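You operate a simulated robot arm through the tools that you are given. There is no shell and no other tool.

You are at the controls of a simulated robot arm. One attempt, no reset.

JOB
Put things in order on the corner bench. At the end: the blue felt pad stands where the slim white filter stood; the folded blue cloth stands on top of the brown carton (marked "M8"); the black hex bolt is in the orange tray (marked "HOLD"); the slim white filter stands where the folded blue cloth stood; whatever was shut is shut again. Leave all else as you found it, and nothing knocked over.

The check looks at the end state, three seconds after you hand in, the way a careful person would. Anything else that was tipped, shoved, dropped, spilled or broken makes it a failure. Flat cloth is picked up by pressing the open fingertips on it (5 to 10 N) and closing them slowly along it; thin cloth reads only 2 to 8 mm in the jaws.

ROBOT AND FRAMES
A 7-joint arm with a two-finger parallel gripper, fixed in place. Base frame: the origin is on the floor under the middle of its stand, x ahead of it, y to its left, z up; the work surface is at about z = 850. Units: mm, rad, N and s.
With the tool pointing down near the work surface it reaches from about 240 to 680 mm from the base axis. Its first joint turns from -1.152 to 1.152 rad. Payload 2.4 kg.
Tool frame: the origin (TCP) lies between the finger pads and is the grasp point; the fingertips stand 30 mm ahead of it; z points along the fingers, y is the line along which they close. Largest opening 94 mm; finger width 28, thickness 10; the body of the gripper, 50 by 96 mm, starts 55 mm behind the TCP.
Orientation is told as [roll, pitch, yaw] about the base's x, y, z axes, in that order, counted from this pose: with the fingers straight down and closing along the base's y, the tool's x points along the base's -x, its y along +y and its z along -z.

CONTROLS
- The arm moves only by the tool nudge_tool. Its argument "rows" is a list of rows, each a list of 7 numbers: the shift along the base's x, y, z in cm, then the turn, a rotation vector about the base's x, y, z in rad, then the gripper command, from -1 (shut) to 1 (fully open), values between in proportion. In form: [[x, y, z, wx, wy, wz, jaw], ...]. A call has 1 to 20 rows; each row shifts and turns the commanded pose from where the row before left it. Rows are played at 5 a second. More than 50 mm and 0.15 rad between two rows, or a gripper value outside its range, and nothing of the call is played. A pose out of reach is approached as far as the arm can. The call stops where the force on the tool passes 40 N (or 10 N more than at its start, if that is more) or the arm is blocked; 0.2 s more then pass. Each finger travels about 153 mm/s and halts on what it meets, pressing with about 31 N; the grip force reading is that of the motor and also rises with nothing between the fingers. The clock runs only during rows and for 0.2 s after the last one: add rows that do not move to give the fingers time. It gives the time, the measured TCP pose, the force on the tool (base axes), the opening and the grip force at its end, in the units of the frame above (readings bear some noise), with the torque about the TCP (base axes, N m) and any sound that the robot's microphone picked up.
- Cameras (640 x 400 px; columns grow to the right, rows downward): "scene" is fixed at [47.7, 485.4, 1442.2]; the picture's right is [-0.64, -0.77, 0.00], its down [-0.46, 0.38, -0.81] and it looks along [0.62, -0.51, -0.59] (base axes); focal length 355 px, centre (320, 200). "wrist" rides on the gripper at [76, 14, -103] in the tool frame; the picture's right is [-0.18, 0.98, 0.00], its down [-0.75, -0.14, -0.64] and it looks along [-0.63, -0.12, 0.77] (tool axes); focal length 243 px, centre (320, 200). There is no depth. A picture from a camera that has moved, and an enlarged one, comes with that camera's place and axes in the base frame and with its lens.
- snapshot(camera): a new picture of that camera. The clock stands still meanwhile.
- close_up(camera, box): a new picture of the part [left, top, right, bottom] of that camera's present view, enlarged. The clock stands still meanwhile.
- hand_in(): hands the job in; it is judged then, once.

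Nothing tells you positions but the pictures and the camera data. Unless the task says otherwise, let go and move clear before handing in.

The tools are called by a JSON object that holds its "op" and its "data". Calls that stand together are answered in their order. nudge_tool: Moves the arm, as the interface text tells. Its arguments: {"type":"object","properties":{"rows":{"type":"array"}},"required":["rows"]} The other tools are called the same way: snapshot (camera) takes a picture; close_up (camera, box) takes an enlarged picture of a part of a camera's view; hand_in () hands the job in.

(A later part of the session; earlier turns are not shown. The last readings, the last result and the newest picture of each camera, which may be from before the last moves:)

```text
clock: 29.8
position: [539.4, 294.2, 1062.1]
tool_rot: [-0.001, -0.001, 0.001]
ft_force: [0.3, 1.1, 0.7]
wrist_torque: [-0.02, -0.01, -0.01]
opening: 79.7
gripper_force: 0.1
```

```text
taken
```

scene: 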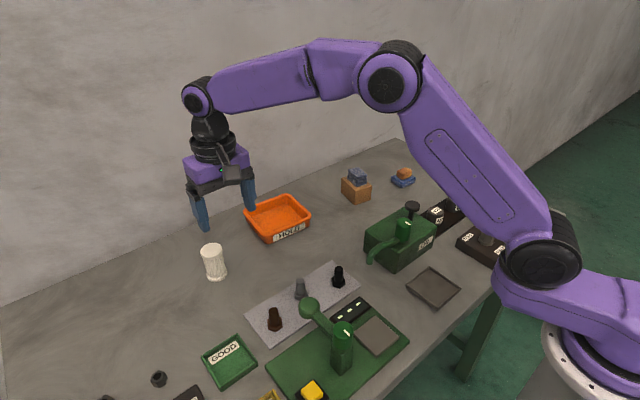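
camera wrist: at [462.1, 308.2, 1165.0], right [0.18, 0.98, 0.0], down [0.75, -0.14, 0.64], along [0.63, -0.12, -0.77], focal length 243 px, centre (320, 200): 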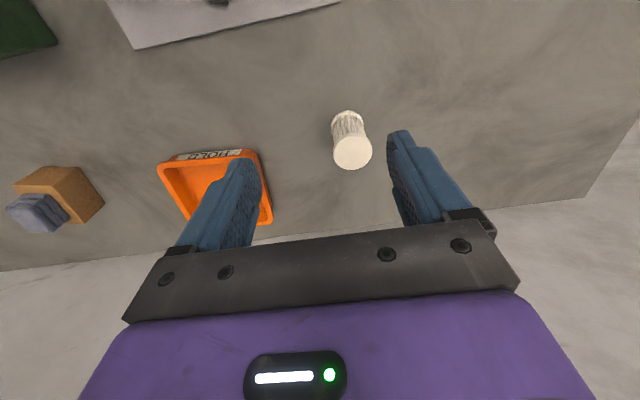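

{"op": "close_up", "data": {"camera": "wrist", "box": [310, 95, 390, 175]}}

{"op": "close_up", "data": {"camera": "wrist", "box": [140, 130, 290, 240]}}

{"op": "close_up", "data": {"camera": "scene", "box": [330, 155, 430, 215]}}

```text
5.00 times, centred on (350, 135) of wrist
camera zoom: at [462.1, 308.2, 1165.0], right [0.18, 0.98, 0.0], down [0.75, -0.14, 0.64], along [0.63, -0.12, -0.77], focal length 1213 px, centre (170, 525)
```

zoom: 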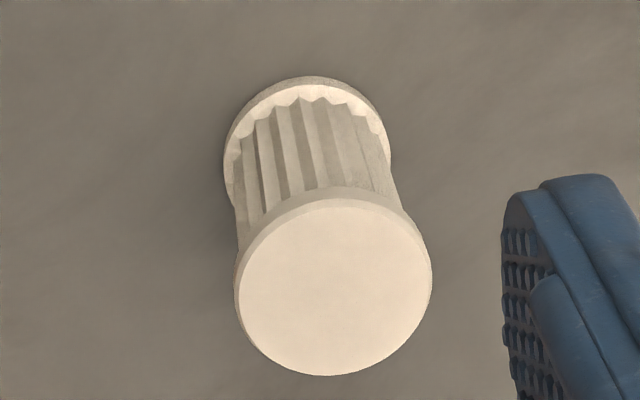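

```text
3.64 times, centred on (215, 185) of wrist
camera zoom: at [462.1, 308.2, 1165.0], right [0.18, 0.98, 0.0], down [0.75, -0.14, 0.64], along [0.63, -0.12, -0.77], focal length 882 px, centre (702, 254)
```

zoom: 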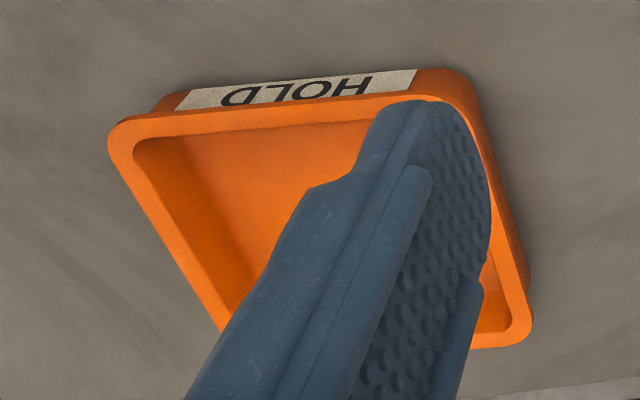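

```text
6.40 times, centred on (380, 185) of scene
camera zoom: at [47.7, 485.4, 1442.2], right [-0.64, -0.77, 0.0], down [-0.46, 0.38, -0.81], along [0.62, -0.51, -0.59], focal length 2271 px, centre (-64, 296)
```

zoom: 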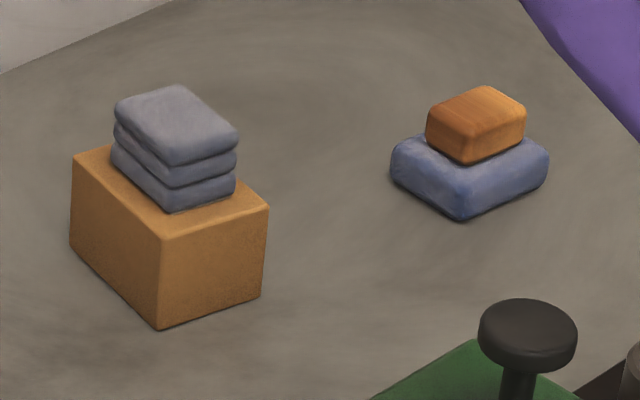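

The filter is centred at about (599, 320), standing roughly 75 mm tall, and the cloth is fine on its carton. I'll move over the filter and come down to z ≈ 980 to check reach.

{"op": "nudge_tool", "data": {"rows": [[1, 0.5, 0, 0, 0, 0, 0.7], [2, 1, 0, 0, 0, 0, 0.7], [2, 1.0, 0, 0, 0, 0, 0.7], [1, 0.1, 0, 0, 0, 0, 0.7], [0, 0, -3, 0, 0, 0, 0.7], [0, 0, -3, 0, 0, 0, 0.7], [0, 0, -2, 0, 0, 0, 0.7], [0, 0, 0, 0, 0, 0, 0.7]]}}

{"op": "snapshot", "data": {"camera": "wrist"}}

```text
clock: 31.6
position: [601.0, 320.0, 982.0]
tool_rot: [0.001, 0.0, 0.0]
ft_force: [-0.3, 0.1, 0.2]
wrist_torque: [0.0, 0.0, -0.02]
opening: 80.3
gripper_force: 0.1
```

```text
taken
camera wrist: at [523.8, 334.1, 1084.5], right [0.18, 0.98, 0.0], down [0.75, -0.14, 0.64], along [0.63, -0.12, -0.77], focal length 243 px, centre (320, 200)
```

wrist: 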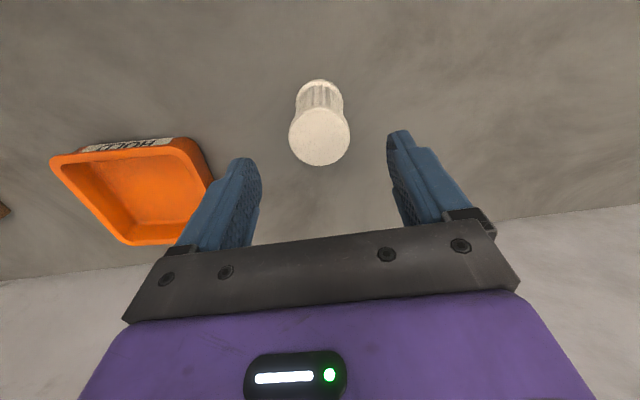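

Reach looks fine and the filter is centred between the fingers. I'll descend around it.

{"op": "nudge_tool", "data": {"rows": [[-0.15, 0, -2, 0, 0, 0, 0.7], [0, 0, -2, 0, 0, 0, 0.7], [0, 0, -2, 0, 0, 0, 0.7], [0, 0, -1.5, 0, 0, 0, 0.7], [0, 0, -1.3, 0, 0, 0, 0.7], [0, 0, 0, 0, 0, 0, 0.7]]}}

{"op": "snapshot", "data": {"camera": "wrist"}}

{"op": "close_up", "data": {"camera": "scene", "box": [160, 200, 280, 290]}}

```text
clock: 33.0
position: [597.7, 319.8, 894.3]
tool_rot: [0.001, 0.001, -0.001]
ft_force: [-0.3, -0.9, -0.1]
wrist_torque: [0.01, -0.01, 0.0]
opening: 79.9
gripper_force: 0.0
```

```text
taken
camera wrist: at [521.4, 333.2, 996.4], right [0.18, 0.98, 0.0], down [0.75, -0.14, 0.64], along [0.63, -0.12, -0.77], focal length 243 px, centre (320, 200)
```

wrist: 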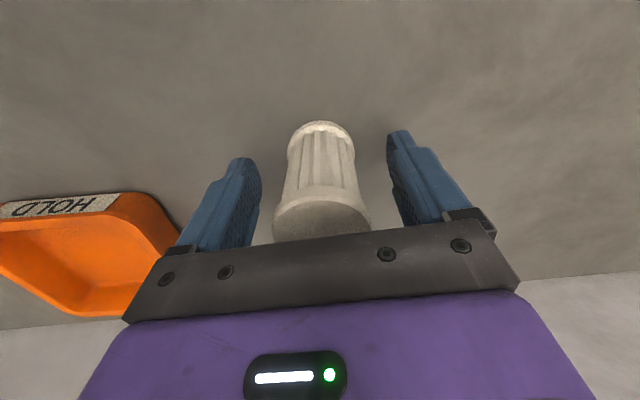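

```text
4.44 times, centred on (220, 245) of scene
camera zoom: at [47.7, 485.4, 1442.2], right [-0.64, -0.77, 0.0], down [-0.46, 0.38, -0.81], along [0.62, -0.51, -0.59], focal length 1577 px, centre (764, 0)
```

zoom: 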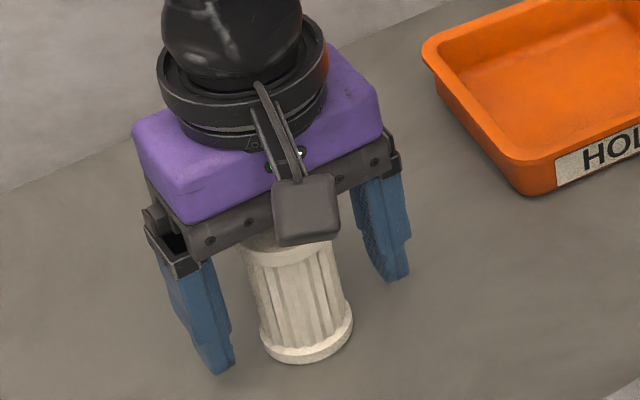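

The fingers straddle the filter with clear gaps on both sides. I'll close slowly on its body.

{"op": "nudge_tool", "data": {"rows": [[0, 0.05, 0, 0, 0, 0, 0.4], [0, 0, 0, 0, 0, 0, 0.2], [0, 0, 0, 0, 0, 0, 0.08], [0, 0, 0, 0, 0, 0, 0.02], [0, 0, 0, 0, 0, 0, -0.03], [0, 0, 0, 0, 0, 0, -0.08], [0, 0, 0, 0, 0, 0, -0.14], [0, 0, 0, 0, 0, 0, -0.2], [0, 0, 0, 0, 0, 0, -0.3], [0, 0, 0, 0, 0, 0, -1], [0, 0, 0, 0, 0, 0, -1]]}}

{"op": "snapshot", "data": {"camera": "wrist"}}

```text
clock: 35.4
position: [597.2, 320.8, 892.5]
tool_rot: [0.001, -0.001, 0.001]
ft_force: [0.8, -0.3, 0.9]
wrist_torque: [0.03, 0.01, -0.04]
opening: 43.3
gripper_force: 31.0
```

```text
taken
camera wrist: at [521.8, 334.0, 996.6], right [0.18, 0.98, 0.0], down [0.75, -0.14, 0.64], along [0.63, -0.12, -0.77], focal length 243 px, centre (320, 200)
```

wrist: 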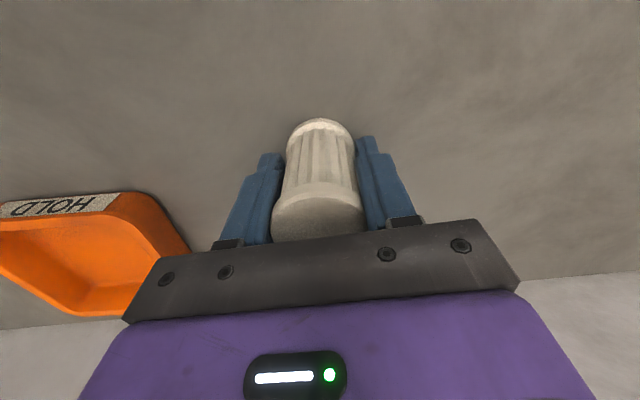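

The filter is gripped at 43.3 mm. I'll lift it gently.

{"op": "nudge_tool", "data": {"rows": [[0, 0, 0.15, 0, 0, 0, -1], [0, 0, 0.3, 0, 0, 0, -1], [0, 0, 0.6, 0, 0, 0, -1], [0, 0, 1, 0, 0, 0, -1], [0, 0, 1.5, 0, 0, 0, -1], [0, 0, 2, 0, 0, 0, -1], [0, 0, 2, 0, 0, 0, -1], [0, 0, 2, 0, 0, 0, -1], [0, 0, 2, 0, 0, 0, -1], [0, 0, 2, 0, 0, 0, -1], [0, 0, 1.5, 0, 0, 0, -1], [0, 0, 1, 0, 0, 0, -1], [0, 0, 0.6, 0, 0, 0, -1], [0, 0, 0.3, 0, 0, 0, -1], [0, 0, 0, 0, 0, 0, -1]]}}

{"op": "snapshot", "data": {"camera": "wrist"}}

{"op": "snapshot", "data": {"camera": "scene"}}

```text
clock: 38.6
position: [597.2, 321.0, 1063.4]
tool_rot: [0.002, -0.002, -0.001]
ft_force: [-0.2, 0.7, -1.1]
wrist_torque: [0.02, 0.03, 0.0]
opening: 43.2
gripper_force: 30.9
```

```text
taken
camera wrist: at [520.9, 334.3, 1166.6], right [0.18, 0.98, 0.0], down [0.75, -0.14, 0.64], along [0.63, -0.12, -0.77], focal length 243 px, centre (320, 200)
```

wrist: 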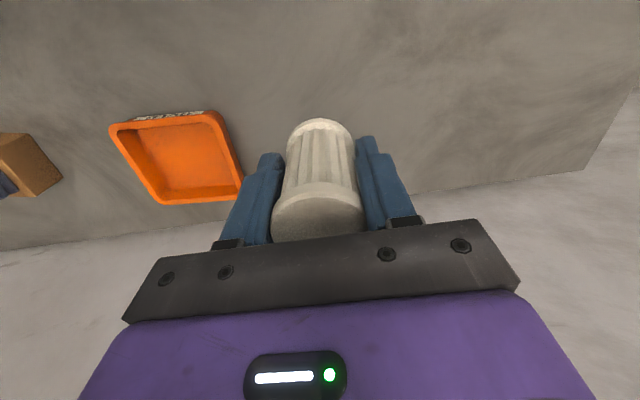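

```text
taken
```

scene: 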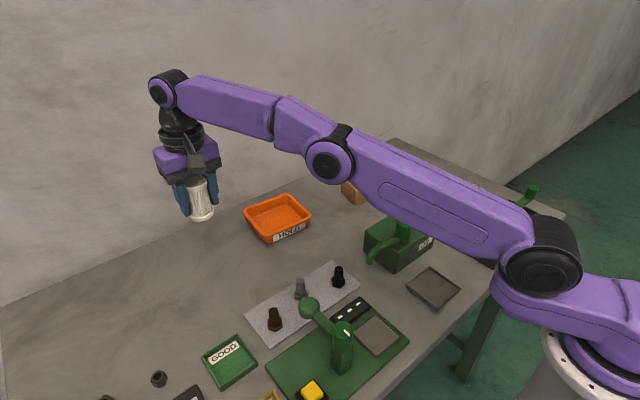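

The filter is held upright. Its original place is about (599, 320.5) and it sits about 2 mm ahead of the TCP in x. I'll carry it to above the cloth's old place (270, 75).

{"op": "nudge_tool", "data": {"rows": [[-0.676, -0.505, 0, 0, 0, 0, -1], [-1.352, -1.011, 0, 0, 0, 0, -1], [-2.028, -1.517, 0, 0, 0, 0, -1], [-2.253, -1.685, 0, 0, 0, 0, -1], [-2.253, -1.685, 0, 0, 0, 0, -1], [-2.253, -1.685, 0, 0, 0, 0, -1], [-2.253, -1.685, 0, 0, 0, 0, -1], [-2.253, -1.685, 0, 0, 0, 0, -1], [-2.253, -1.685, 0, 0, 0, 0, -1], [-2.253, -1.685, 0, 0, 0, 0, -1], [-2.253, -1.685, 0, 0, 0, 0, -1], [-2.253, -1.685, 0, 0, 0, 0, -1], [-2.253, -1.685, 0, 0, 0, 0, -1], [-2.253, -1.685, 0, 0, 0, 0, -1], [-2.028, -1.517, 0, 0, 0, 0, -1], [-1.352, -1.011, 0, 0, 0, 0, -1], [-0.676, -0.505, 0, 0, 0, 0, -1], [0, 0, 0, 0, 0, 0, -1]]}}

{"op": "snapshot", "data": {"camera": "wrist"}}

{"op": "snapshot", "data": {"camera": "scene"}}

```text
clock: 42.4
position: [269.6, 73.3, 1063.0]
tool_rot: [-0.001, -0.001, -0.002]
ft_force: [0.1, -0.4, -0.2]
wrist_torque: [0.01, 0.01, 0.01]
opening: 43.1
gripper_force: 30.6
```

```text
taken
camera wrist: at [193.4, 87.8, 1166.7], right [0.18, 0.98, 0.0], down [0.75, -0.14, 0.64], along [0.63, -0.12, -0.77], focal length 243 px, centre (320, 200)
```

wrist: 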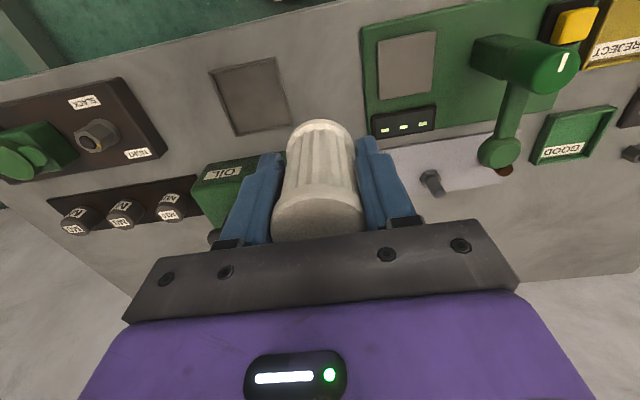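

```text
taken
```

scene: 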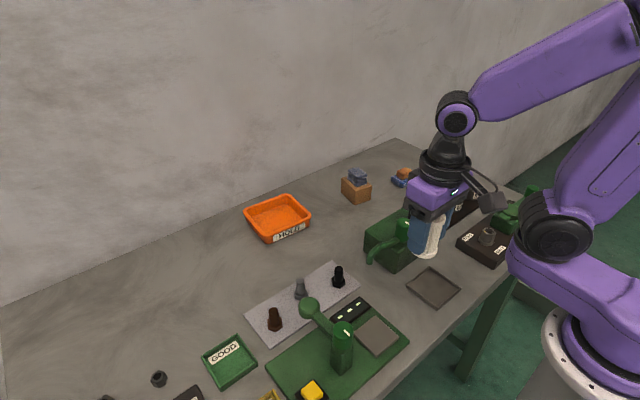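

I'm above the spot. I'll lower the filter most of the way and check.

{"op": "nudge_tool", "data": {"rows": [[0, 0, -0.5, 0, 0, 0, -1], [0, 0, -1, 0, 0, 0, -1], [0, 0, -2, 0, 0, 0, -1], [0, 0, -2, 0, 0, 0, -1], [0, 0, -2, 0, 0, 0, -1], [0, 0, -2, 0, 0, 0, -1], [0, 0, -2, 0, 0, 0, -1], [0, 0, -1.5, 0, 0, 0, -1], [0, 0, -1, 0, 0, 0, -1], [0, 0, -0.6, 0, 0, 0, -1], [0, 0, -0.3, 0, 0, 0, -1], [0, 0, 0, 0, 0, 0, -1]]}}

{"op": "snapshot", "data": {"camera": "wrist"}}

{"op": "close_up", "data": {"camera": "scene", "box": [350, 200, 510, 330]}}

```text
clock: 45.0
position: [269.8, 74.4, 913.8]
tool_rot: [0.0, 0.001, 0.0]
ft_force: [-0.6, 0.0, -0.7]
wrist_torque: [-0.02, 0.0, 0.0]
opening: 43.2
gripper_force: 30.5
```

```text
taken
camera wrist: at [193.7, 87.9, 1016.9], right [0.18, 0.98, 0.0], down [0.75, -0.14, 0.64], along [0.63, -0.12, -0.77], focal length 243 px, centre (320, 200)
```

wrist: 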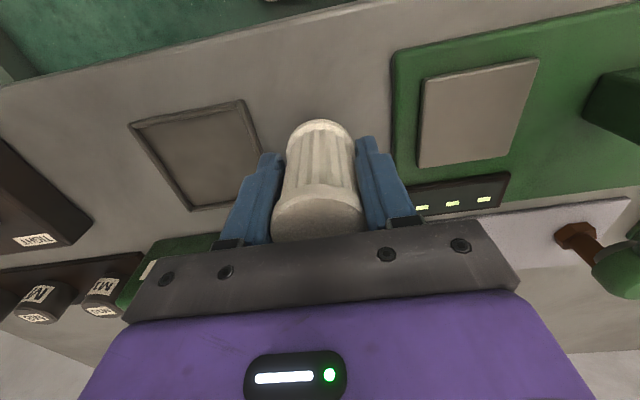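

```text
3.08 times, centred on (430, 265) of scene
camera zoom: at [47.7, 485.4, 1442.2], right [-0.64, -0.77, 0.0], down [-0.46, 0.38, -0.81], along [0.62, -0.51, -0.59], focal length 1092 px, centre (-18, 0)
```

zoom: 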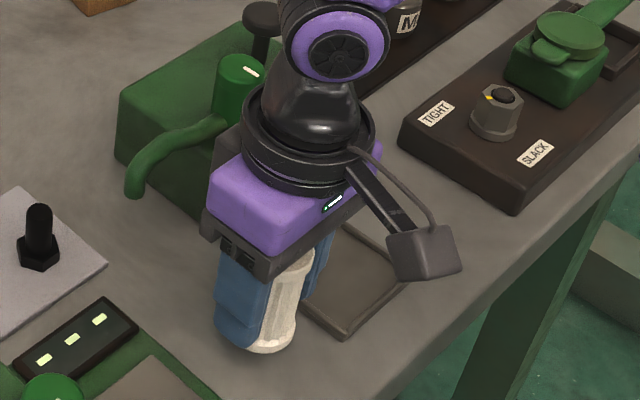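

{"op": "close_up", "data": {"camera": "wrist", "box": [255, 100, 385, 240]}}

```text
2.86 times, centred on (320, 170) of wrist
camera zoom: at [193.7, 87.9, 1016.9], right [0.18, 0.98, 0.0], down [0.75, -0.14, 0.64], along [0.63, -0.12, -0.77], focal length 693 px, centre (320, 286)
```

zoom: 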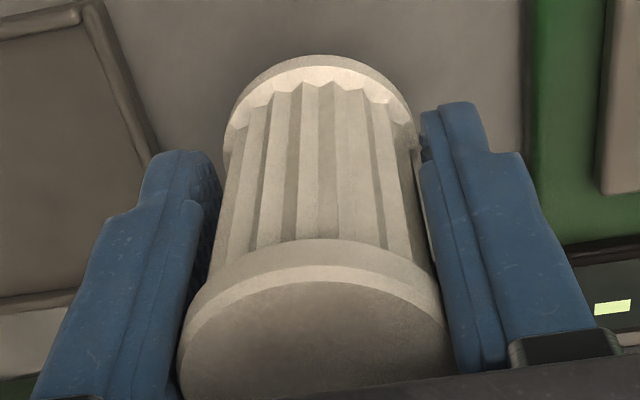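

The filter hangs upright, centre about (271.7, 74.2). I'll shift by (−1.5, +0.8) mm and set it down gently.

{"op": "nudge_tool", "data": {"rows": [[-0.15, 0.08, -0.6, 0, 0, 0, -1], [0, 0, -0.5, 0, 0, 0, -1], [0, 0, -0.3, 0, 0, 0, -1], [0, 0, -0.2, 0, 0, 0, -1], [0, 0, -0.15, 0, 0, 0, -1], [0, 0, 0, 0, 0, 0, -1]]}}

```text
clock: 46.4
position: [268.4, 75.5, 896.9]
tool_rot: [0.0, -0.001, 0.0]
ft_force: [0.0, 1.1, -1.3]
wrist_torque: [-0.01, -0.02, 0.02]
opening: 43.5
gripper_force: 30.8
```

{"op": "nudge_tool", "data": {"rows": [[0, 0, -0.1, 0, 0, 0, -1], [0, 0, -0.1, 0, 0, 0, -1], [0, 0, -0.1, 0, 0, 0, -1], [0, 0, 0, 0, 0, 0, -1]]}}

```text
clock: 47.4
position: [268.4, 75.4, 894.4]
tool_rot: [-0.001, 0.0, 0.0]
ft_force: [0.0, 0.5, -1.3]
wrist_torque: [-0.01, -0.02, 0.01]
opening: 43.3
gripper_force: 31.0
```

{"op": "nudge_tool", "data": {"rows": [[0, 0, -0.08, 0, 0, 0, -1], [0, 0, -0.08, 0, 0, 0, -1], [0, 0, 0, 0, 0, 0, -1]]}}

{"op": "close_up", "data": {"camera": "scene", "box": [380, 260, 440, 330]}}

```text
clock: 48.2
position: [268.2, 76.3, 892.9]
tool_rot: [-0.001, 0.0, 0.0]
ft_force: [-1.4, -1.8, 21.5]
wrist_torque: [-0.11, -0.02, -0.02]
opening: 43.5
gripper_force: 30.9
```

```text
5.71 times, centred on (410, 295) of scene
camera zoom: at [47.5, 485.3, 1442.2], right [-0.64, -0.77, 0.0], down [-0.46, 0.38, -0.81], along [0.62, -0.51, -0.59], focal length 2028 px, centre (-194, -343)
```

zoom: 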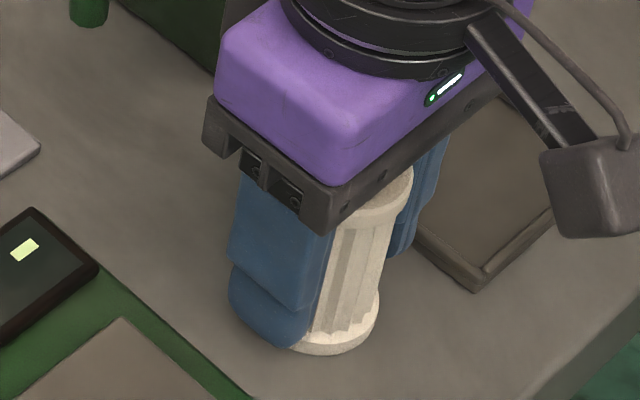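

The filter is on the bench (21 N). I'll relieve it and open slowly to about 56 mm.

{"op": "nudge_tool", "data": {"rows": [[0, 0, 0.08, 0, 0, 0, -1], [0, 0, 0, 0, 0, 0, -0.05], [0, 0, 0, 0, 0, 0, 0.03], [0, 0, 0, 0, 0, 0, 0.1], [0, 0, 0, 0, 0, 0, 0.19], [0, 0, 0, 0, 0, 0, 0.19]]}}

{"op": "snapshot", "data": {"camera": "wrist"}}

{"op": "close_up", "data": {"camera": "scene", "box": [380, 260, 440, 330]}}

```text
clock: 49.6
position: [268.6, 75.2, 893.2]
tool_rot: [-0.001, 0.0, 0.0]
ft_force: [0.0, -1.1, -0.5]
wrist_torque: [0.01, -0.02, 0.0]
opening: 55.9
gripper_force: 0.0
```

```text
taken
camera wrist: at [192.6, 88.7, 996.2], right [0.18, 0.98, 0.0], down [0.75, -0.14, 0.64], along [0.63, -0.12, -0.77], focal length 243 px, centre (320, 200)
```

wrist: 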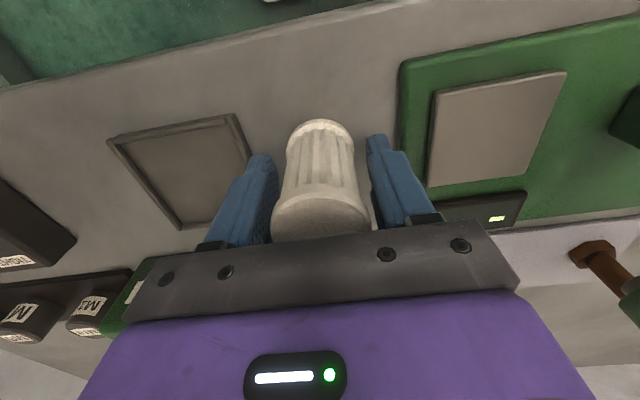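

```text
5.71 times, centred on (410, 295) of scene
camera zoom: at [47.7, 485.4, 1442.2], right [-0.64, -0.77, 0.0], down [-0.46, 0.38, -0.81], along [0.62, -0.51, -0.59], focal length 2028 px, centre (-194, -343)
```

zoom: 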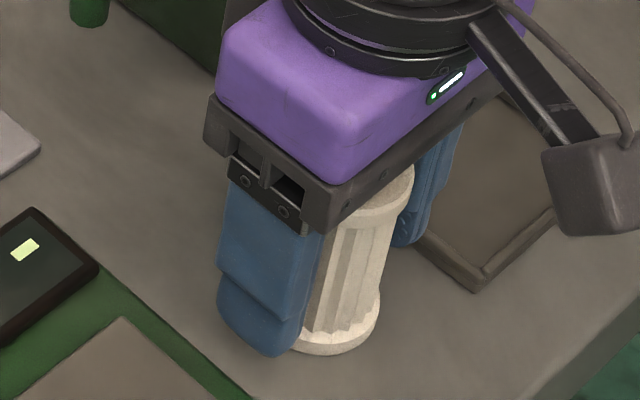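

Released, and the filter stands freely. I'll rise straight up and check.

{"op": "nudge_tool", "data": {"rows": [[0, 0, 1, 0, 0, 0, 0.19], [0, 0, 2, 0, 0, 0, 0.19], [0, 0, 3, 0, 0, 0, 0.19], [0, 0, 4, 0, 0, 0, 0.19], [0, 0, 4, 0, 0, 0, 0.19], [0, 0, 3, 0, 0, 0, 0.19], [0, 0, 0, 0, 0, 0, 0.19]]}}

{"op": "snapshot", "data": {"camera": "wrist"}}

{"op": "snapshot", "data": {"camera": "scene"}}

```text
clock: 51.2
position: [268.6, 74.7, 1062.4]
tool_rot: [-0.001, 0.0, 0.0]
ft_force: [-0.2, -0.2, 0.6]
wrist_torque: [-0.01, -0.02, -0.07]
opening: 56.0
gripper_force: 0.1
```

```text
taken
camera wrist: at [192.6, 88.2, 1165.7], right [0.18, 0.98, 0.0], down [0.75, -0.14, 0.64], along [0.63, -0.12, -0.77], focal length 243 px, centre (320, 200)
```

wrist: 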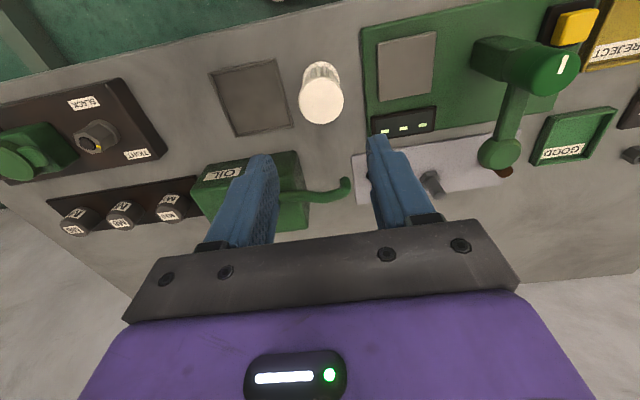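

```text
taken
```

scene: 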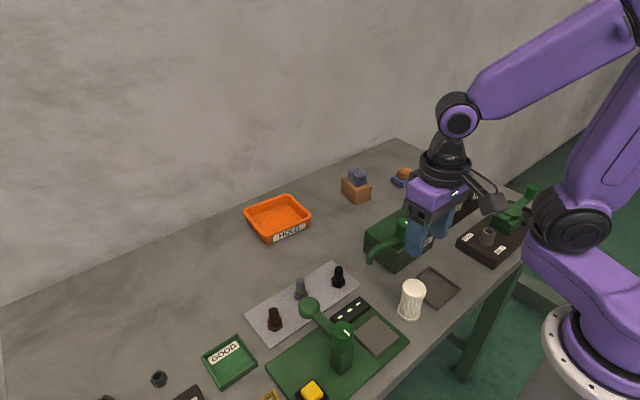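

The filter stands at (270, 75), right on target. Next is the wooden block on the felt pad, so I'll travel above it for a better look.

{"op": "nudge_tool", "data": {"rows": [[1.1, -1.28, 0, 0, 0, 0, 0.3], [2.2, -2.56, 0, 0, 0, 0, 0.3], [2.22, -2.56, 0, 0, 0, 0, 0.3], [2.22, -2.56, 0, 0, 0, 0, 0.3], [2.22, -2.56, 0, 0, 0, 0, 0.3], [2.22, -2.56, 0, 0, 0, 0, 0.3], [2.22, -2.56, 0, 0, 0, 0, 0.3], [2.22, -2.56, 0, 0, 0, 0, 0.3], [2.22, -2.56, 0, 0, 0, 0, 0.3], [2.22, -2.56, 0, 0, 0, 0, 0.3], [2.22, -2.56, 0, 0, 0, 0, 0.3], [2.22, -2.56, 0, 0, 0, 0, 0.3], [2.22, -2.56, 0, 0, 0, 0, 0.3], [2.22, -2.56, 0, 0, 0, 0, 0.3], [1.0, -1.2, 0, 0, 0, 0, 0.3], [0, 0, -3, 0, 0, 0, 0.3], [0, 0, -3, 0, 0, 0, 0.3], [0, 0, 0, 0, 0, 0, 0.3]]}}

{"op": "snapshot", "data": {"camera": "wrist"}}

{"op": "snapshot", "data": {"camera": "scene"}}

```text
clock: 55.0
position: [577.4, -281.9, 1003.9]
tool_rot: [0.001, 0.0, 0.0]
ft_force: [-0.7, 0.0, 0.3]
wrist_torque: [-0.05, -0.01, -0.04]
opening: 61.4
gripper_force: 0.0
```

```text
taken
camera wrist: at [500.9, -268.4, 1106.7], right [0.18, 0.98, 0.0], down [0.75, -0.14, 0.64], along [0.63, -0.12, -0.77], focal length 243 px, centre (320, 200)
```

wrist: 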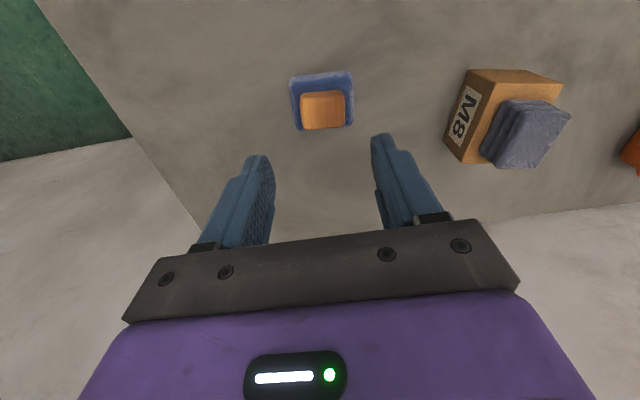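

```text
taken
```

scene: 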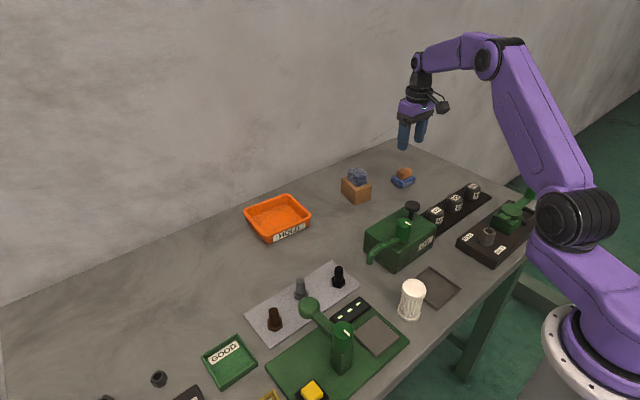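

{"op": "close_up", "data": {"camera": "wrist", "box": [280, 60, 370, 140]}}

{"op": "close_up", "data": {"camera": "wrist", "box": [430, 50, 590, 180]}}

{"op": "close_up", "data": {"camera": "scene", "box": [330, 155, 430, 215]}}

```text
5.00 times, centred on (325, 100) of wrist
camera zoom: at [500.9, -268.4, 1106.7], right [0.18, 0.98, 0.0], down [0.75, -0.14, 0.64], along [0.63, -0.12, -0.77], focal length 1213 px, centre (295, 700)
```

zoom: 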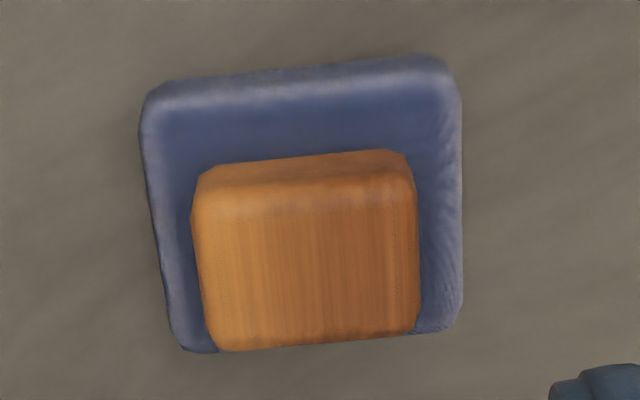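

```text
3.08 times, centred on (510, 115) of wrist
camera zoom: at [500.9, -268.4, 1106.7], right [0.18, 0.98, 0.0], down [0.75, -0.14, 0.64], along [0.63, -0.12, -0.77], focal length 746 px, centre (-265, 462)
```

zoom: 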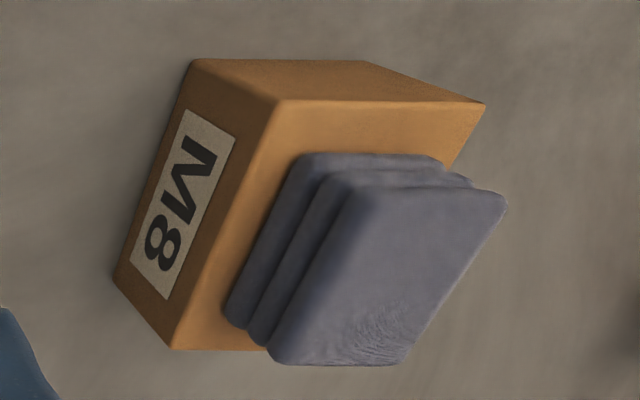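

```text
6.40 times, centred on (380, 185) of scene
camera zoom: at [47.7, 485.4, 1442.2], right [-0.64, -0.77, 0.0], down [-0.46, 0.38, -0.81], along [0.62, -0.51, -0.59], focal length 2271 px, centre (-64, 296)
```

zoom: 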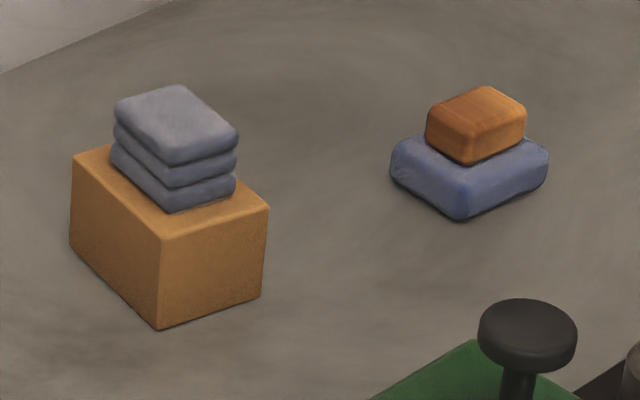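

The block (about 26 × 38 mm, yaw ≈ −0.09) sits centred on the pad at about (582.5, −281). I'll align with it and go down with the fingertips staying above the pad.

{"op": "nudge_tool", "data": {"rows": [[0.46, 0.12, -1, 0, 0, -0.09, 0.19], [0, 0, -2, 0, 0, 0, 0.19], [0, 0, -2.5, 0, 0, 0, 0.19], [0, 0, -2, 0, 0, 0, 0.19], [0, 0, -1, 0, 0, 0, 0.19], [0, 0, -0.5, 0, 0, 0, 0.19], [0, 0, 0, 0, 0, 0, 0.19]]}}

{"op": "snapshot", "data": {"camera": "wrist"}}

{"op": "close_up", "data": {"camera": "scene", "box": [370, 140, 440, 200]}}

```text
clock: 56.6
position: [582.9, -280.2, 911.3]
tool_rot: [-0.002, 0.0, -0.088]
ft_force: [0.0, -0.2, -0.4]
wrist_torque: [0.01, -0.02, 0.02]
opening: 55.9
gripper_force: 0.1
```

```text
taken
camera wrist: at [508.1, -259.7, 1016.0], right [0.27, 0.96, 0.0], down [0.74, -0.21, 0.64], along [0.62, -0.17, -0.77], focal length 243 px, centre (320, 200)
```

wrist: 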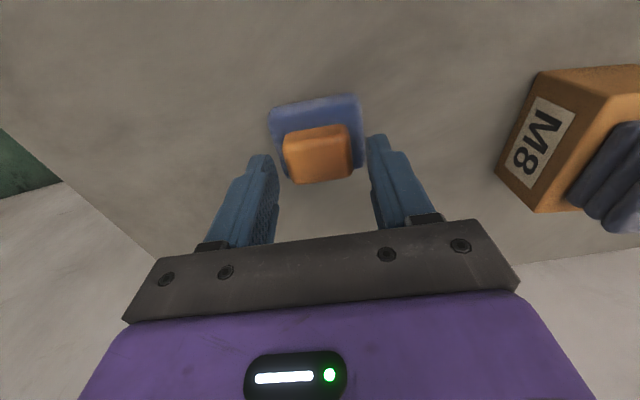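

```text
6.67 times, centred on (405, 170) of scene
camera zoom: at [47.7, 485.4, 1442.2], right [-0.64, -0.77, 0.0], down [-0.46, 0.38, -0.81], along [0.62, -0.51, -0.59], focal length 2366 px, centre (-247, 400)
```

zoom: 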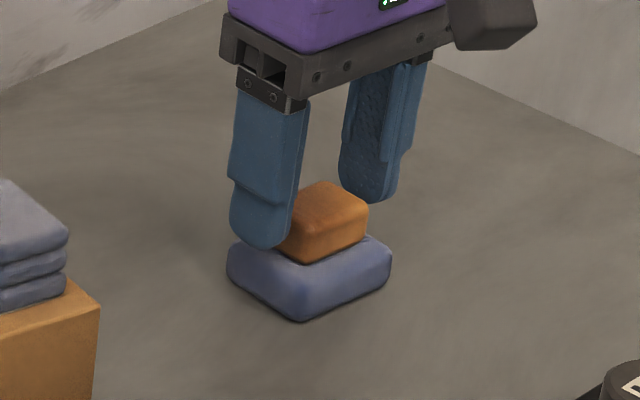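

The fingertips are still about 15 mm above the pad. I'll lower 11 mm more and check.

{"op": "nudge_tool", "data": {"rows": [[0, 0, -0.5, 0, 0, 0, 0.19], [0, 0, -0.4, 0, 0, 0, 0.19], [0, 0, -0.2, 0, 0, 0, 0.19], [0, 0, 0, 0, 0, 0, 0.19]]}}

{"op": "snapshot", "data": {"camera": "wrist"}}

{"op": "close_up", "data": {"camera": "scene", "box": [380, 150, 428, 195]}}

```text
clock: 57.6
position: [582.6, -281.5, 904.0]
tool_rot: [-0.001, 0.0, -0.089]
ft_force: [0.4, 0.3, -0.4]
wrist_torque: [-0.01, -0.01, 0.03]
opening: 55.5
gripper_force: 0.0
```

```text
taken
camera wrist: at [507.8, -261.1, 1005.5], right [0.27, 0.96, 0.0], down [0.74, -0.21, 0.64], along [0.62, -0.17, -0.77], focal length 243 px, centre (320, 200)
```

wrist: 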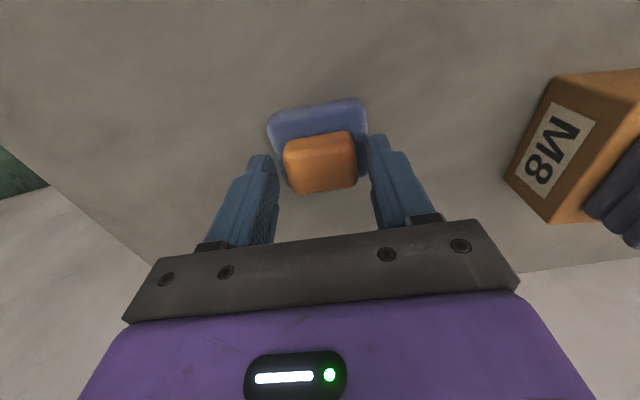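

```text
8.89 times, centred on (404, 172) of scene
camera zoom: at [47.7, 485.4, 1442.2], right [-0.64, -0.77, 0.0], down [-0.46, 0.38, -0.81], along [0.62, -0.51, -0.59], focal length 3154 px, centre (-427, 444)
```

zoom: 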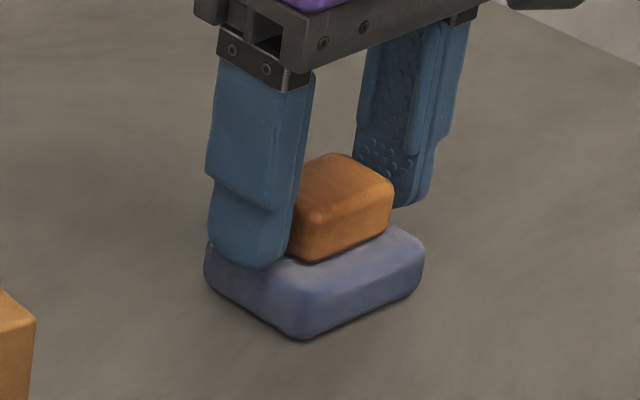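

{"op": "nudge_tool", "data": {"rows": [[0, 0.05, -0.1, 0, 0, 0, 0.19], [0, 0, -0.1, 0, 0, 0, 0.19], [0, 0, 0, 0, 0, 0, 0.0], [0, 0, 0, 0, 0, 0, -0.1], [0, 0, 0, 0, 0, 0, -0.16], [0, 0, 0, 0, 0, 0, -0.22], [0, 0, 0, 0, 0, 0, -0.3], [0, 0, 0, 0, 0, 0, -1], [0, 0, 0, 0, 0, 0, -1]]}}

{"op": "snapshot", "data": {"camera": "wrist"}}

{"op": "close_up", "data": {"camera": "scene", "box": [380, 150, 428, 195]}}

```text
clock: 59.6
position: [583.0, -281.4, 901.8]
tool_rot: [-0.002, -0.004, -0.09]
ft_force: [3.2, 0.5, 22.6]
wrist_torque: [0.1, 0.01, -0.03]
opening: 38.8
gripper_force: 31.4
```

```text
taken
camera wrist: at [507.8, -260.5, 1004.5], right [0.27, 0.96, 0.0], down [0.74, -0.21, 0.64], along [0.62, -0.18, -0.76], focal length 243 px, centre (320, 200)
```

wrist: 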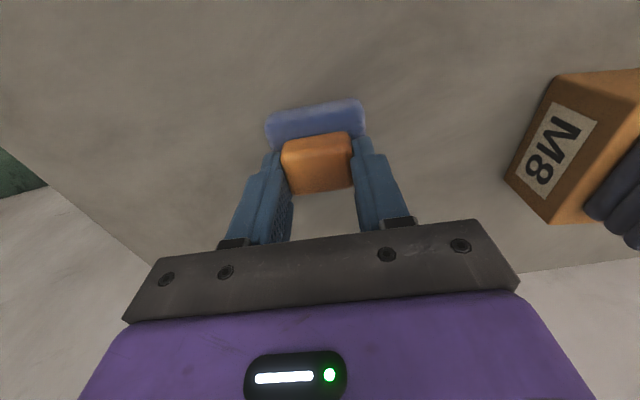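

```text
8.89 times, centred on (404, 172) of scene
camera zoom: at [47.3, 485.6, 1442.1], right [-0.64, -0.77, 0.0], down [-0.46, 0.38, -0.81], along [0.62, -0.51, -0.59], focal length 3154 px, centre (-427, 444)
```

zoom: 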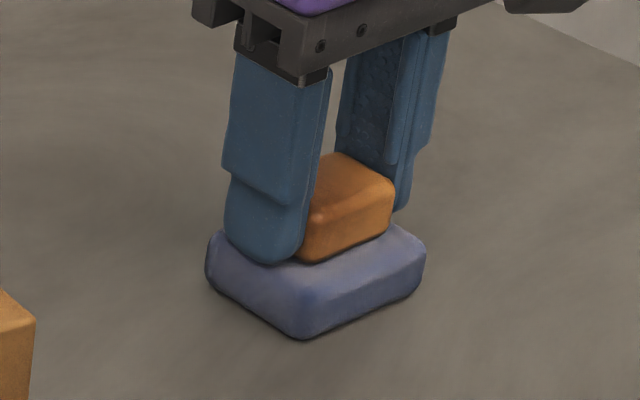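

The block is gripped (38.8 mm) and the fingertips touch the pad top (z ≈ 872). I'll lift slowly and check that only the block comes.

{"op": "nudge_tool", "data": {"rows": [[0, 0, 0.1, 0, 0, 0, -1], [0, 0, 0.2, 0, 0, 0, -1], [0, 0, 0.3, 0, 0, 0, -1], [0, 0, 0.5, 0, 0, 0, -1], [0, 0, 1, 0, 0, 0, -1], [0, 0, 1.5, 0, 0, 0, -1], [0, 0, 1.5, 0, 0, 0, -1], [0, 0, 1, 0, 0, 0, -1], [0, 0, 0.5, 0, 0, 0, -1], [0, 0, 0, 0, 0, 0, -1]]}}

{"op": "snapshot", "data": {"camera": "wrist"}}

{"op": "close_up", "data": {"camera": "scene", "box": [360, 120, 480, 210]}}

```text
clock: 61.8
position: [582.7, -280.3, 967.2]
tool_rot: [0.0, 0.001, -0.089]
ft_force: [0.6, -0.6, -0.7]
wrist_torque: [0.02, -0.01, 0.01]
opening: 38.9
gripper_force: 30.8
```

```text
taken
camera wrist: at [507.9, -260.1, 1068.8], right [0.27, 0.96, 0.0], down [0.74, -0.21, 0.64], along [0.62, -0.17, -0.77], focal length 243 px, centre (320, 200)
```

wrist: 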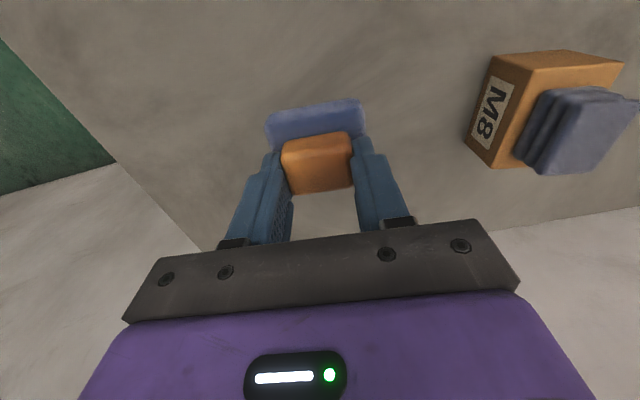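

```text
4.44 times, centred on (420, 165) of scene
camera zoom: at [47.7, 485.4, 1442.2], right [-0.64, -0.77, 0.0], down [-0.46, 0.38, -0.81], along [0.62, -0.51, -0.59], focal length 1577 px, centre (-124, 356)
```

zoom: 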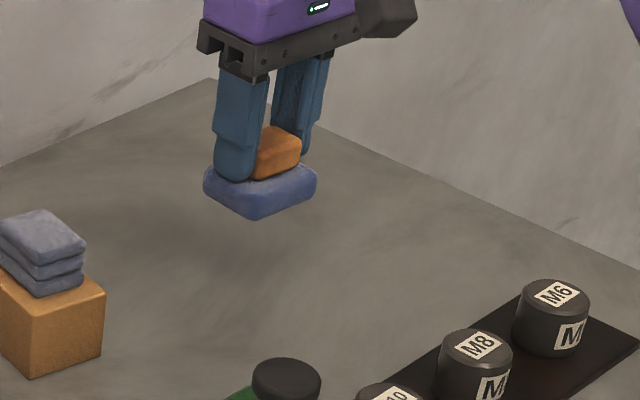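

The pad came up with the block, so the wooden piece is fixed to the felt as its grip and it is all one object. I'll raise it and carry it to the filter's old place (599, 320.5), gently.

{"op": "nudge_tool", "data": {"rows": [[0, 0, 0.4, 0, 0, 0, -1], [0, 0, 0.8, 0, 0, 0, -1], [0, 0, 1.5, 0, 0, 0, -1], [0, 0, 2, 0, 0, 0, -1], [0, 0, 2, 0, 0, 0, -1], [0, 0, 1.3, 0, 0, 0, -1], [0, 0.5, 0.7, 0, 0, 0, -1], [0, 1, 0.3, 0, 0, 0, -1], [0, 1.8, 0, 0, 0, 0, -1], [0, 2.5, 0, 0, 0, 0, -1], [0, 3, 0, 0, 0, 0, -1], [0, 3, 0, 0, 0, 0, -1], [0, 3, 0, 0, 0, 0, -1], [0, 3, 0, 0, 0, 0, -1], [0, 3, 0, 0, 0, 0, -1], [0, 3, 0, 0, 0, 0, -1], [0, 3, 0, 0, 0, 0, -1], [0, 1.8, 0, 0, 0, 0, -1], [0, 0.8, 0, 0, 0, 0, -1], [0, 0, 0, 0, 0, 0, -1]]}}

{"op": "snapshot", "data": {"camera": "wrist"}}

{"op": "snapshot", "data": {"camera": "scene"}}

```text
clock: 66.0
position: [582.1, 15.5, 1057.0]
tool_rot: [0.002, 0.001, -0.089]
ft_force: [0.7, -0.2, -1.1]
wrist_torque: [0.0, 0.0, 0.0]
opening: 38.8
gripper_force: 31.3
```

```text
taken
camera wrist: at [507.1, 35.0, 1160.4], right [0.27, 0.96, 0.0], down [0.74, -0.21, 0.64], along [0.62, -0.17, -0.77], focal length 243 px, centre (320, 200)
```

wrist: 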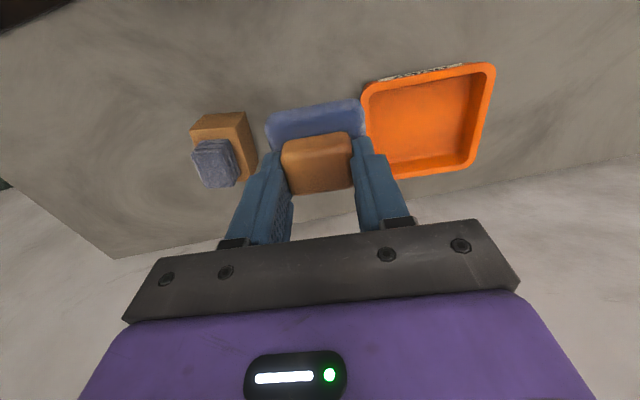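

```text
taken
```

scene: 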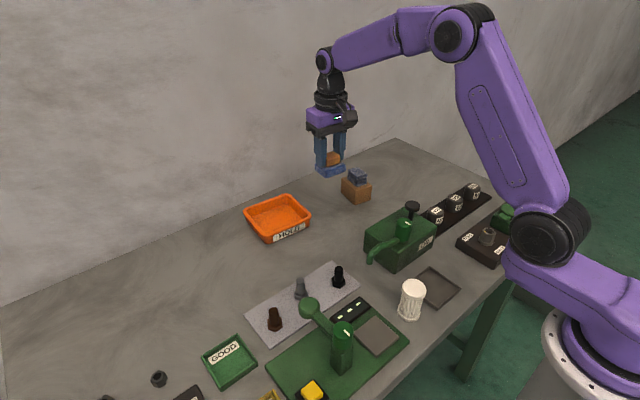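

Still held securely. I'll continue to above the filter's old place.

{"op": "nudge_tool", "data": {"rows": [[0, 0.5, 0, 0, 0, 0, -1], [0.1, 1.2, 0, 0, 0, 0, -1], [0.1, 2.2, 0, 0, 0, 0, -1], [0.2, 3, 0, 0, 0, 0, -1], [0.2, 3, 0, 0, 0, 0, -1], [0.2, 3, 0, 0, 0, 0, -1], [0.2, 3, 0, 0, 0, 0, -1], [0.2, 3, 0, 0, 0, 0, -1], [0.2, 3, 0, 0, 0, 0, -1], [0.2, 3, 0, 0, 0, 0, -1], [0.1, 2.5, 0, 0, 0, 0, -1], [0.1, 1.6, 0, 0, 0, 0, -1], [0, 0.9, 0, 0, 0, 0, -1], [0, 0.5, 0, 0, 0, 0, -1], [0, 0, 0, 0, 0, 0, -1]]}}

{"op": "snapshot", "data": {"camera": "wrist"}}

```text
clock: 69.2
position: [600.5, 315.8, 1055.3]
tool_rot: [0.0, 0.0, -0.089]
ft_force: [0.9, 0.2, -0.5]
wrist_torque: [0.02, 0.04, 0.0]
opening: 39.0
gripper_force: 31.5
```

```text
taken
camera wrist: at [525.5, 336.8, 1158.6], right [0.27, 0.96, 0.0], down [0.74, -0.21, 0.64], along [0.62, -0.17, -0.77], focal length 243 px, centre (320, 200)
```

wrist: 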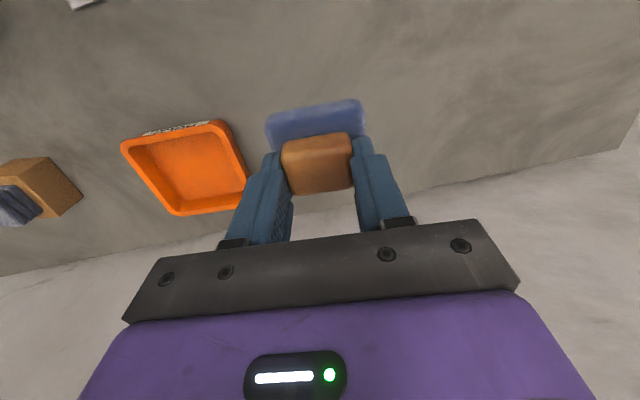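

I'm near the spot and 3.5 mm short in y. I'll correct that and lower to just above the bench.

{"op": "nudge_tool", "data": {"rows": [[0, 0.35, -0.5, 0, 0, 0, -1], [0, 0, -1, 0, 0, 0, -1], [0, 0, -2, 0, 0, 0, -1], [0, 0, -2, 0, 0, 0, -1], [0, 0, -2, 0, 0, 0, -1], [0, 0, -2, 0, 0, 0, -1], [0, 0, -2, 0, 0, 0, -1], [0, 0, -1.2, 0, 0, 0, -1], [0, 0, -0.8, 0, 0, 0, -1], [0, 0, -0.5, 0, 0, 0, -1], [0, 0, -0.3, 0, 0, 0, -1], [0, 0, 0, 0, 0, 0, -1]]}}

{"op": "snapshot", "data": {"camera": "wrist"}}

{"op": "close_up", "data": {"camera": "scene", "box": [160, 200, 280, 290]}}

```text
clock: 71.8
position: [601.0, 320.4, 912.3]
tool_rot: [-0.002, 0.0, -0.09]
ft_force: [0.3, 0.3, 0.1]
wrist_torque: [-0.02, -0.01, 0.02]
opening: 38.8
gripper_force: 30.7
```

```text
taken
camera wrist: at [525.7, 340.6, 1016.0], right [0.27, 0.96, 0.0], down [0.74, -0.21, 0.64], along [0.62, -0.17, -0.77], focal length 243 px, centre (320, 200)
```

wrist: 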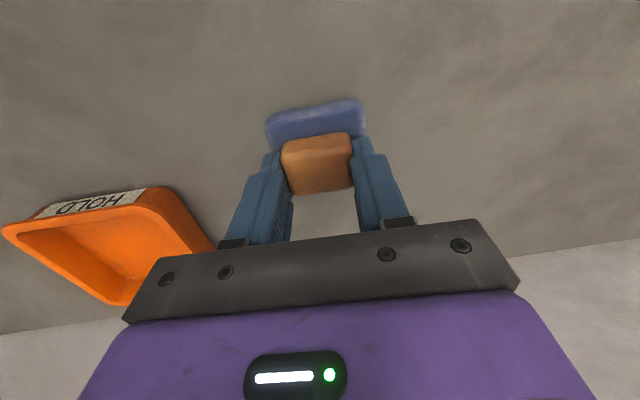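

```text
4.44 times, centred on (220, 245) of scene
camera zoom: at [47.7, 485.4, 1442.2], right [-0.64, -0.77, 0.0], down [-0.46, 0.38, -0.81], along [0.62, -0.51, -0.59], focal length 1577 px, centre (764, 0)
```

zoom: 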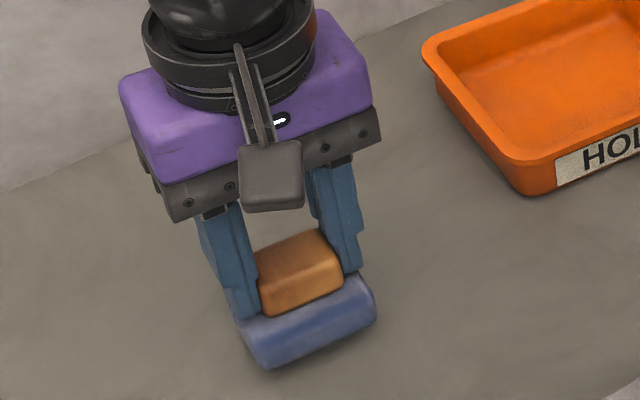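

It's hovering about 10 mm above. I'll inch down until contact.

{"op": "nudge_tool", "data": {"rows": [[-0.03, 0, -0.3, 0, 0, 0, -1], [0, 0, -0.2, 0, 0, 0, -1], [0, 0, -0.15, 0, 0, 0, -1], [0, 0, -0.1, 0, 0, 0, -1], [0, 0, 0, 0, 0, 0, -1]]}}

```text
clock: 73.0
position: [600.1, 320.6, 904.4]
tool_rot: [-0.001, -0.001, -0.088]
ft_force: [-0.2, -0.7, -0.7]
wrist_torque: [0.02, 0.02, 0.0]
opening: 38.7
gripper_force: 31.3
```

{"op": "nudge_tool", "data": {"rows": [[0, 0, -0.1, 0, 0, 0, -1], [0, 0, -0.08, 0, 0, 0, -1], [0, 0, -0.05, 0, 0, 0, -1], [0, 0, 0, 0, 0, 0, -1]]}}

```text
clock: 74.0
position: [601.2, 320.5, 901.8]
tool_rot: [0.0, 0.001, -0.091]
ft_force: [-0.5, 0.5, -0.4]
wrist_torque: [-0.06, -0.01, 0.01]
opening: 38.8
gripper_force: 31.0
```

{"op": "nudge_tool", "data": {"rows": [[0, 0, -0.06, 0, 0, 0, -1], [0, 0, -0.06, 0, 0, 0, -1], [0, 0, 0, 0, 0, 0, -1]]}}

{"op": "close_up", "data": {"camera": "scene", "box": [190, 225, 250, 275]}}

```text
clock: 74.8
position: [601.6, 320.6, 902.2]
tool_rot: [-0.001, -0.001, -0.091]
ft_force: [-0.7, -0.4, 4.9]
wrist_torque: [-0.07, 0.03, -0.05]
opening: 38.4
gripper_force: 31.1
```

```text
8.00 times, centred on (220, 250) of scene
camera zoom: at [47.6, 485.3, 1442.2], right [-0.64, -0.77, 0.0], down [-0.46, 0.38, -0.81], along [0.62, -0.51, -0.59], focal length 2839 px, centre (1120, -200)
```

zoom: 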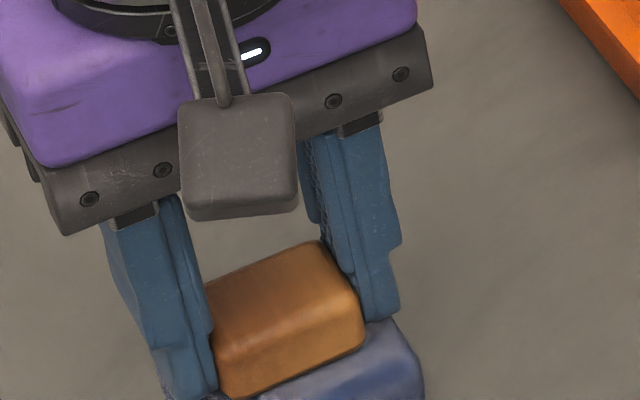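

Light contact with the bench (5 N). I'll open slowly to release and rise.

{"op": "nudge_tool", "data": {"rows": [[0, 0, 0.02, 0, 0, 0, -0.3], [0, 0, 0, 0, 0, 0, -0.15], [0, 0, 0.02, 0, 0, 0, -0.08], [0, 0, 0.05, 0, 0, 0, 0.05], [0, 0, 0.1, 0, 0, 0, 0.2], [0, 0, 0.5, 0, 0, 0, 0.25], [0, 0, 1.5, 0, 0, 0, 0.25], [0, 0, 3, 0, 0, 0, 0.25], [0, 0, 0, 0, 0, 0, 0.25]]}}

{"op": "snapshot", "data": {"camera": "wrist"}}

{"op": "close_up", "data": {"camera": "scene", "box": [160, 200, 280, 290]}}

```text
clock: 76.8
position: [599.7, 321.1, 952.7]
tool_rot: [-0.002, -0.001, -0.089]
ft_force: [0.0, -0.1, 0.1]
wrist_torque: [-0.02, 0.03, -0.03]
opening: 58.8
gripper_force: 0.0
```

```text
taken
camera wrist: at [525.2, 341.7, 1056.7], right [0.27, 0.96, 0.0], down [0.74, -0.21, 0.64], along [0.62, -0.17, -0.77], focal length 243 px, centre (320, 200)
```

wrist: 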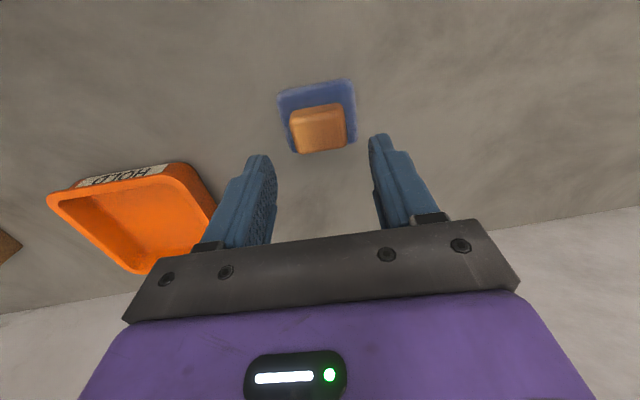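

```text
4.44 times, centred on (220, 245) of scene
camera zoom: at [47.7, 485.4, 1442.2], right [-0.64, -0.77, 0.0], down [-0.46, 0.38, -0.81], along [0.62, -0.51, -0.59], focal length 1577 px, centre (764, 0)
```

zoom: 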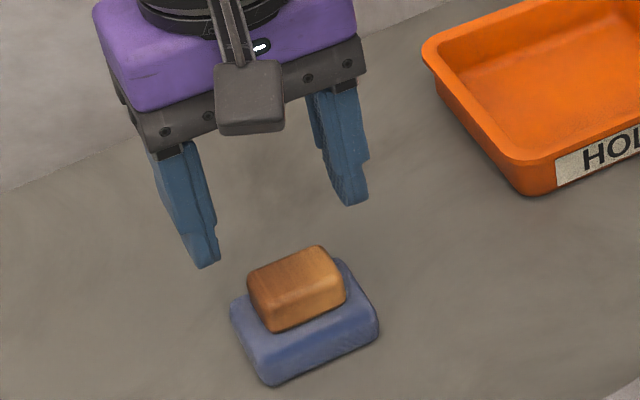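

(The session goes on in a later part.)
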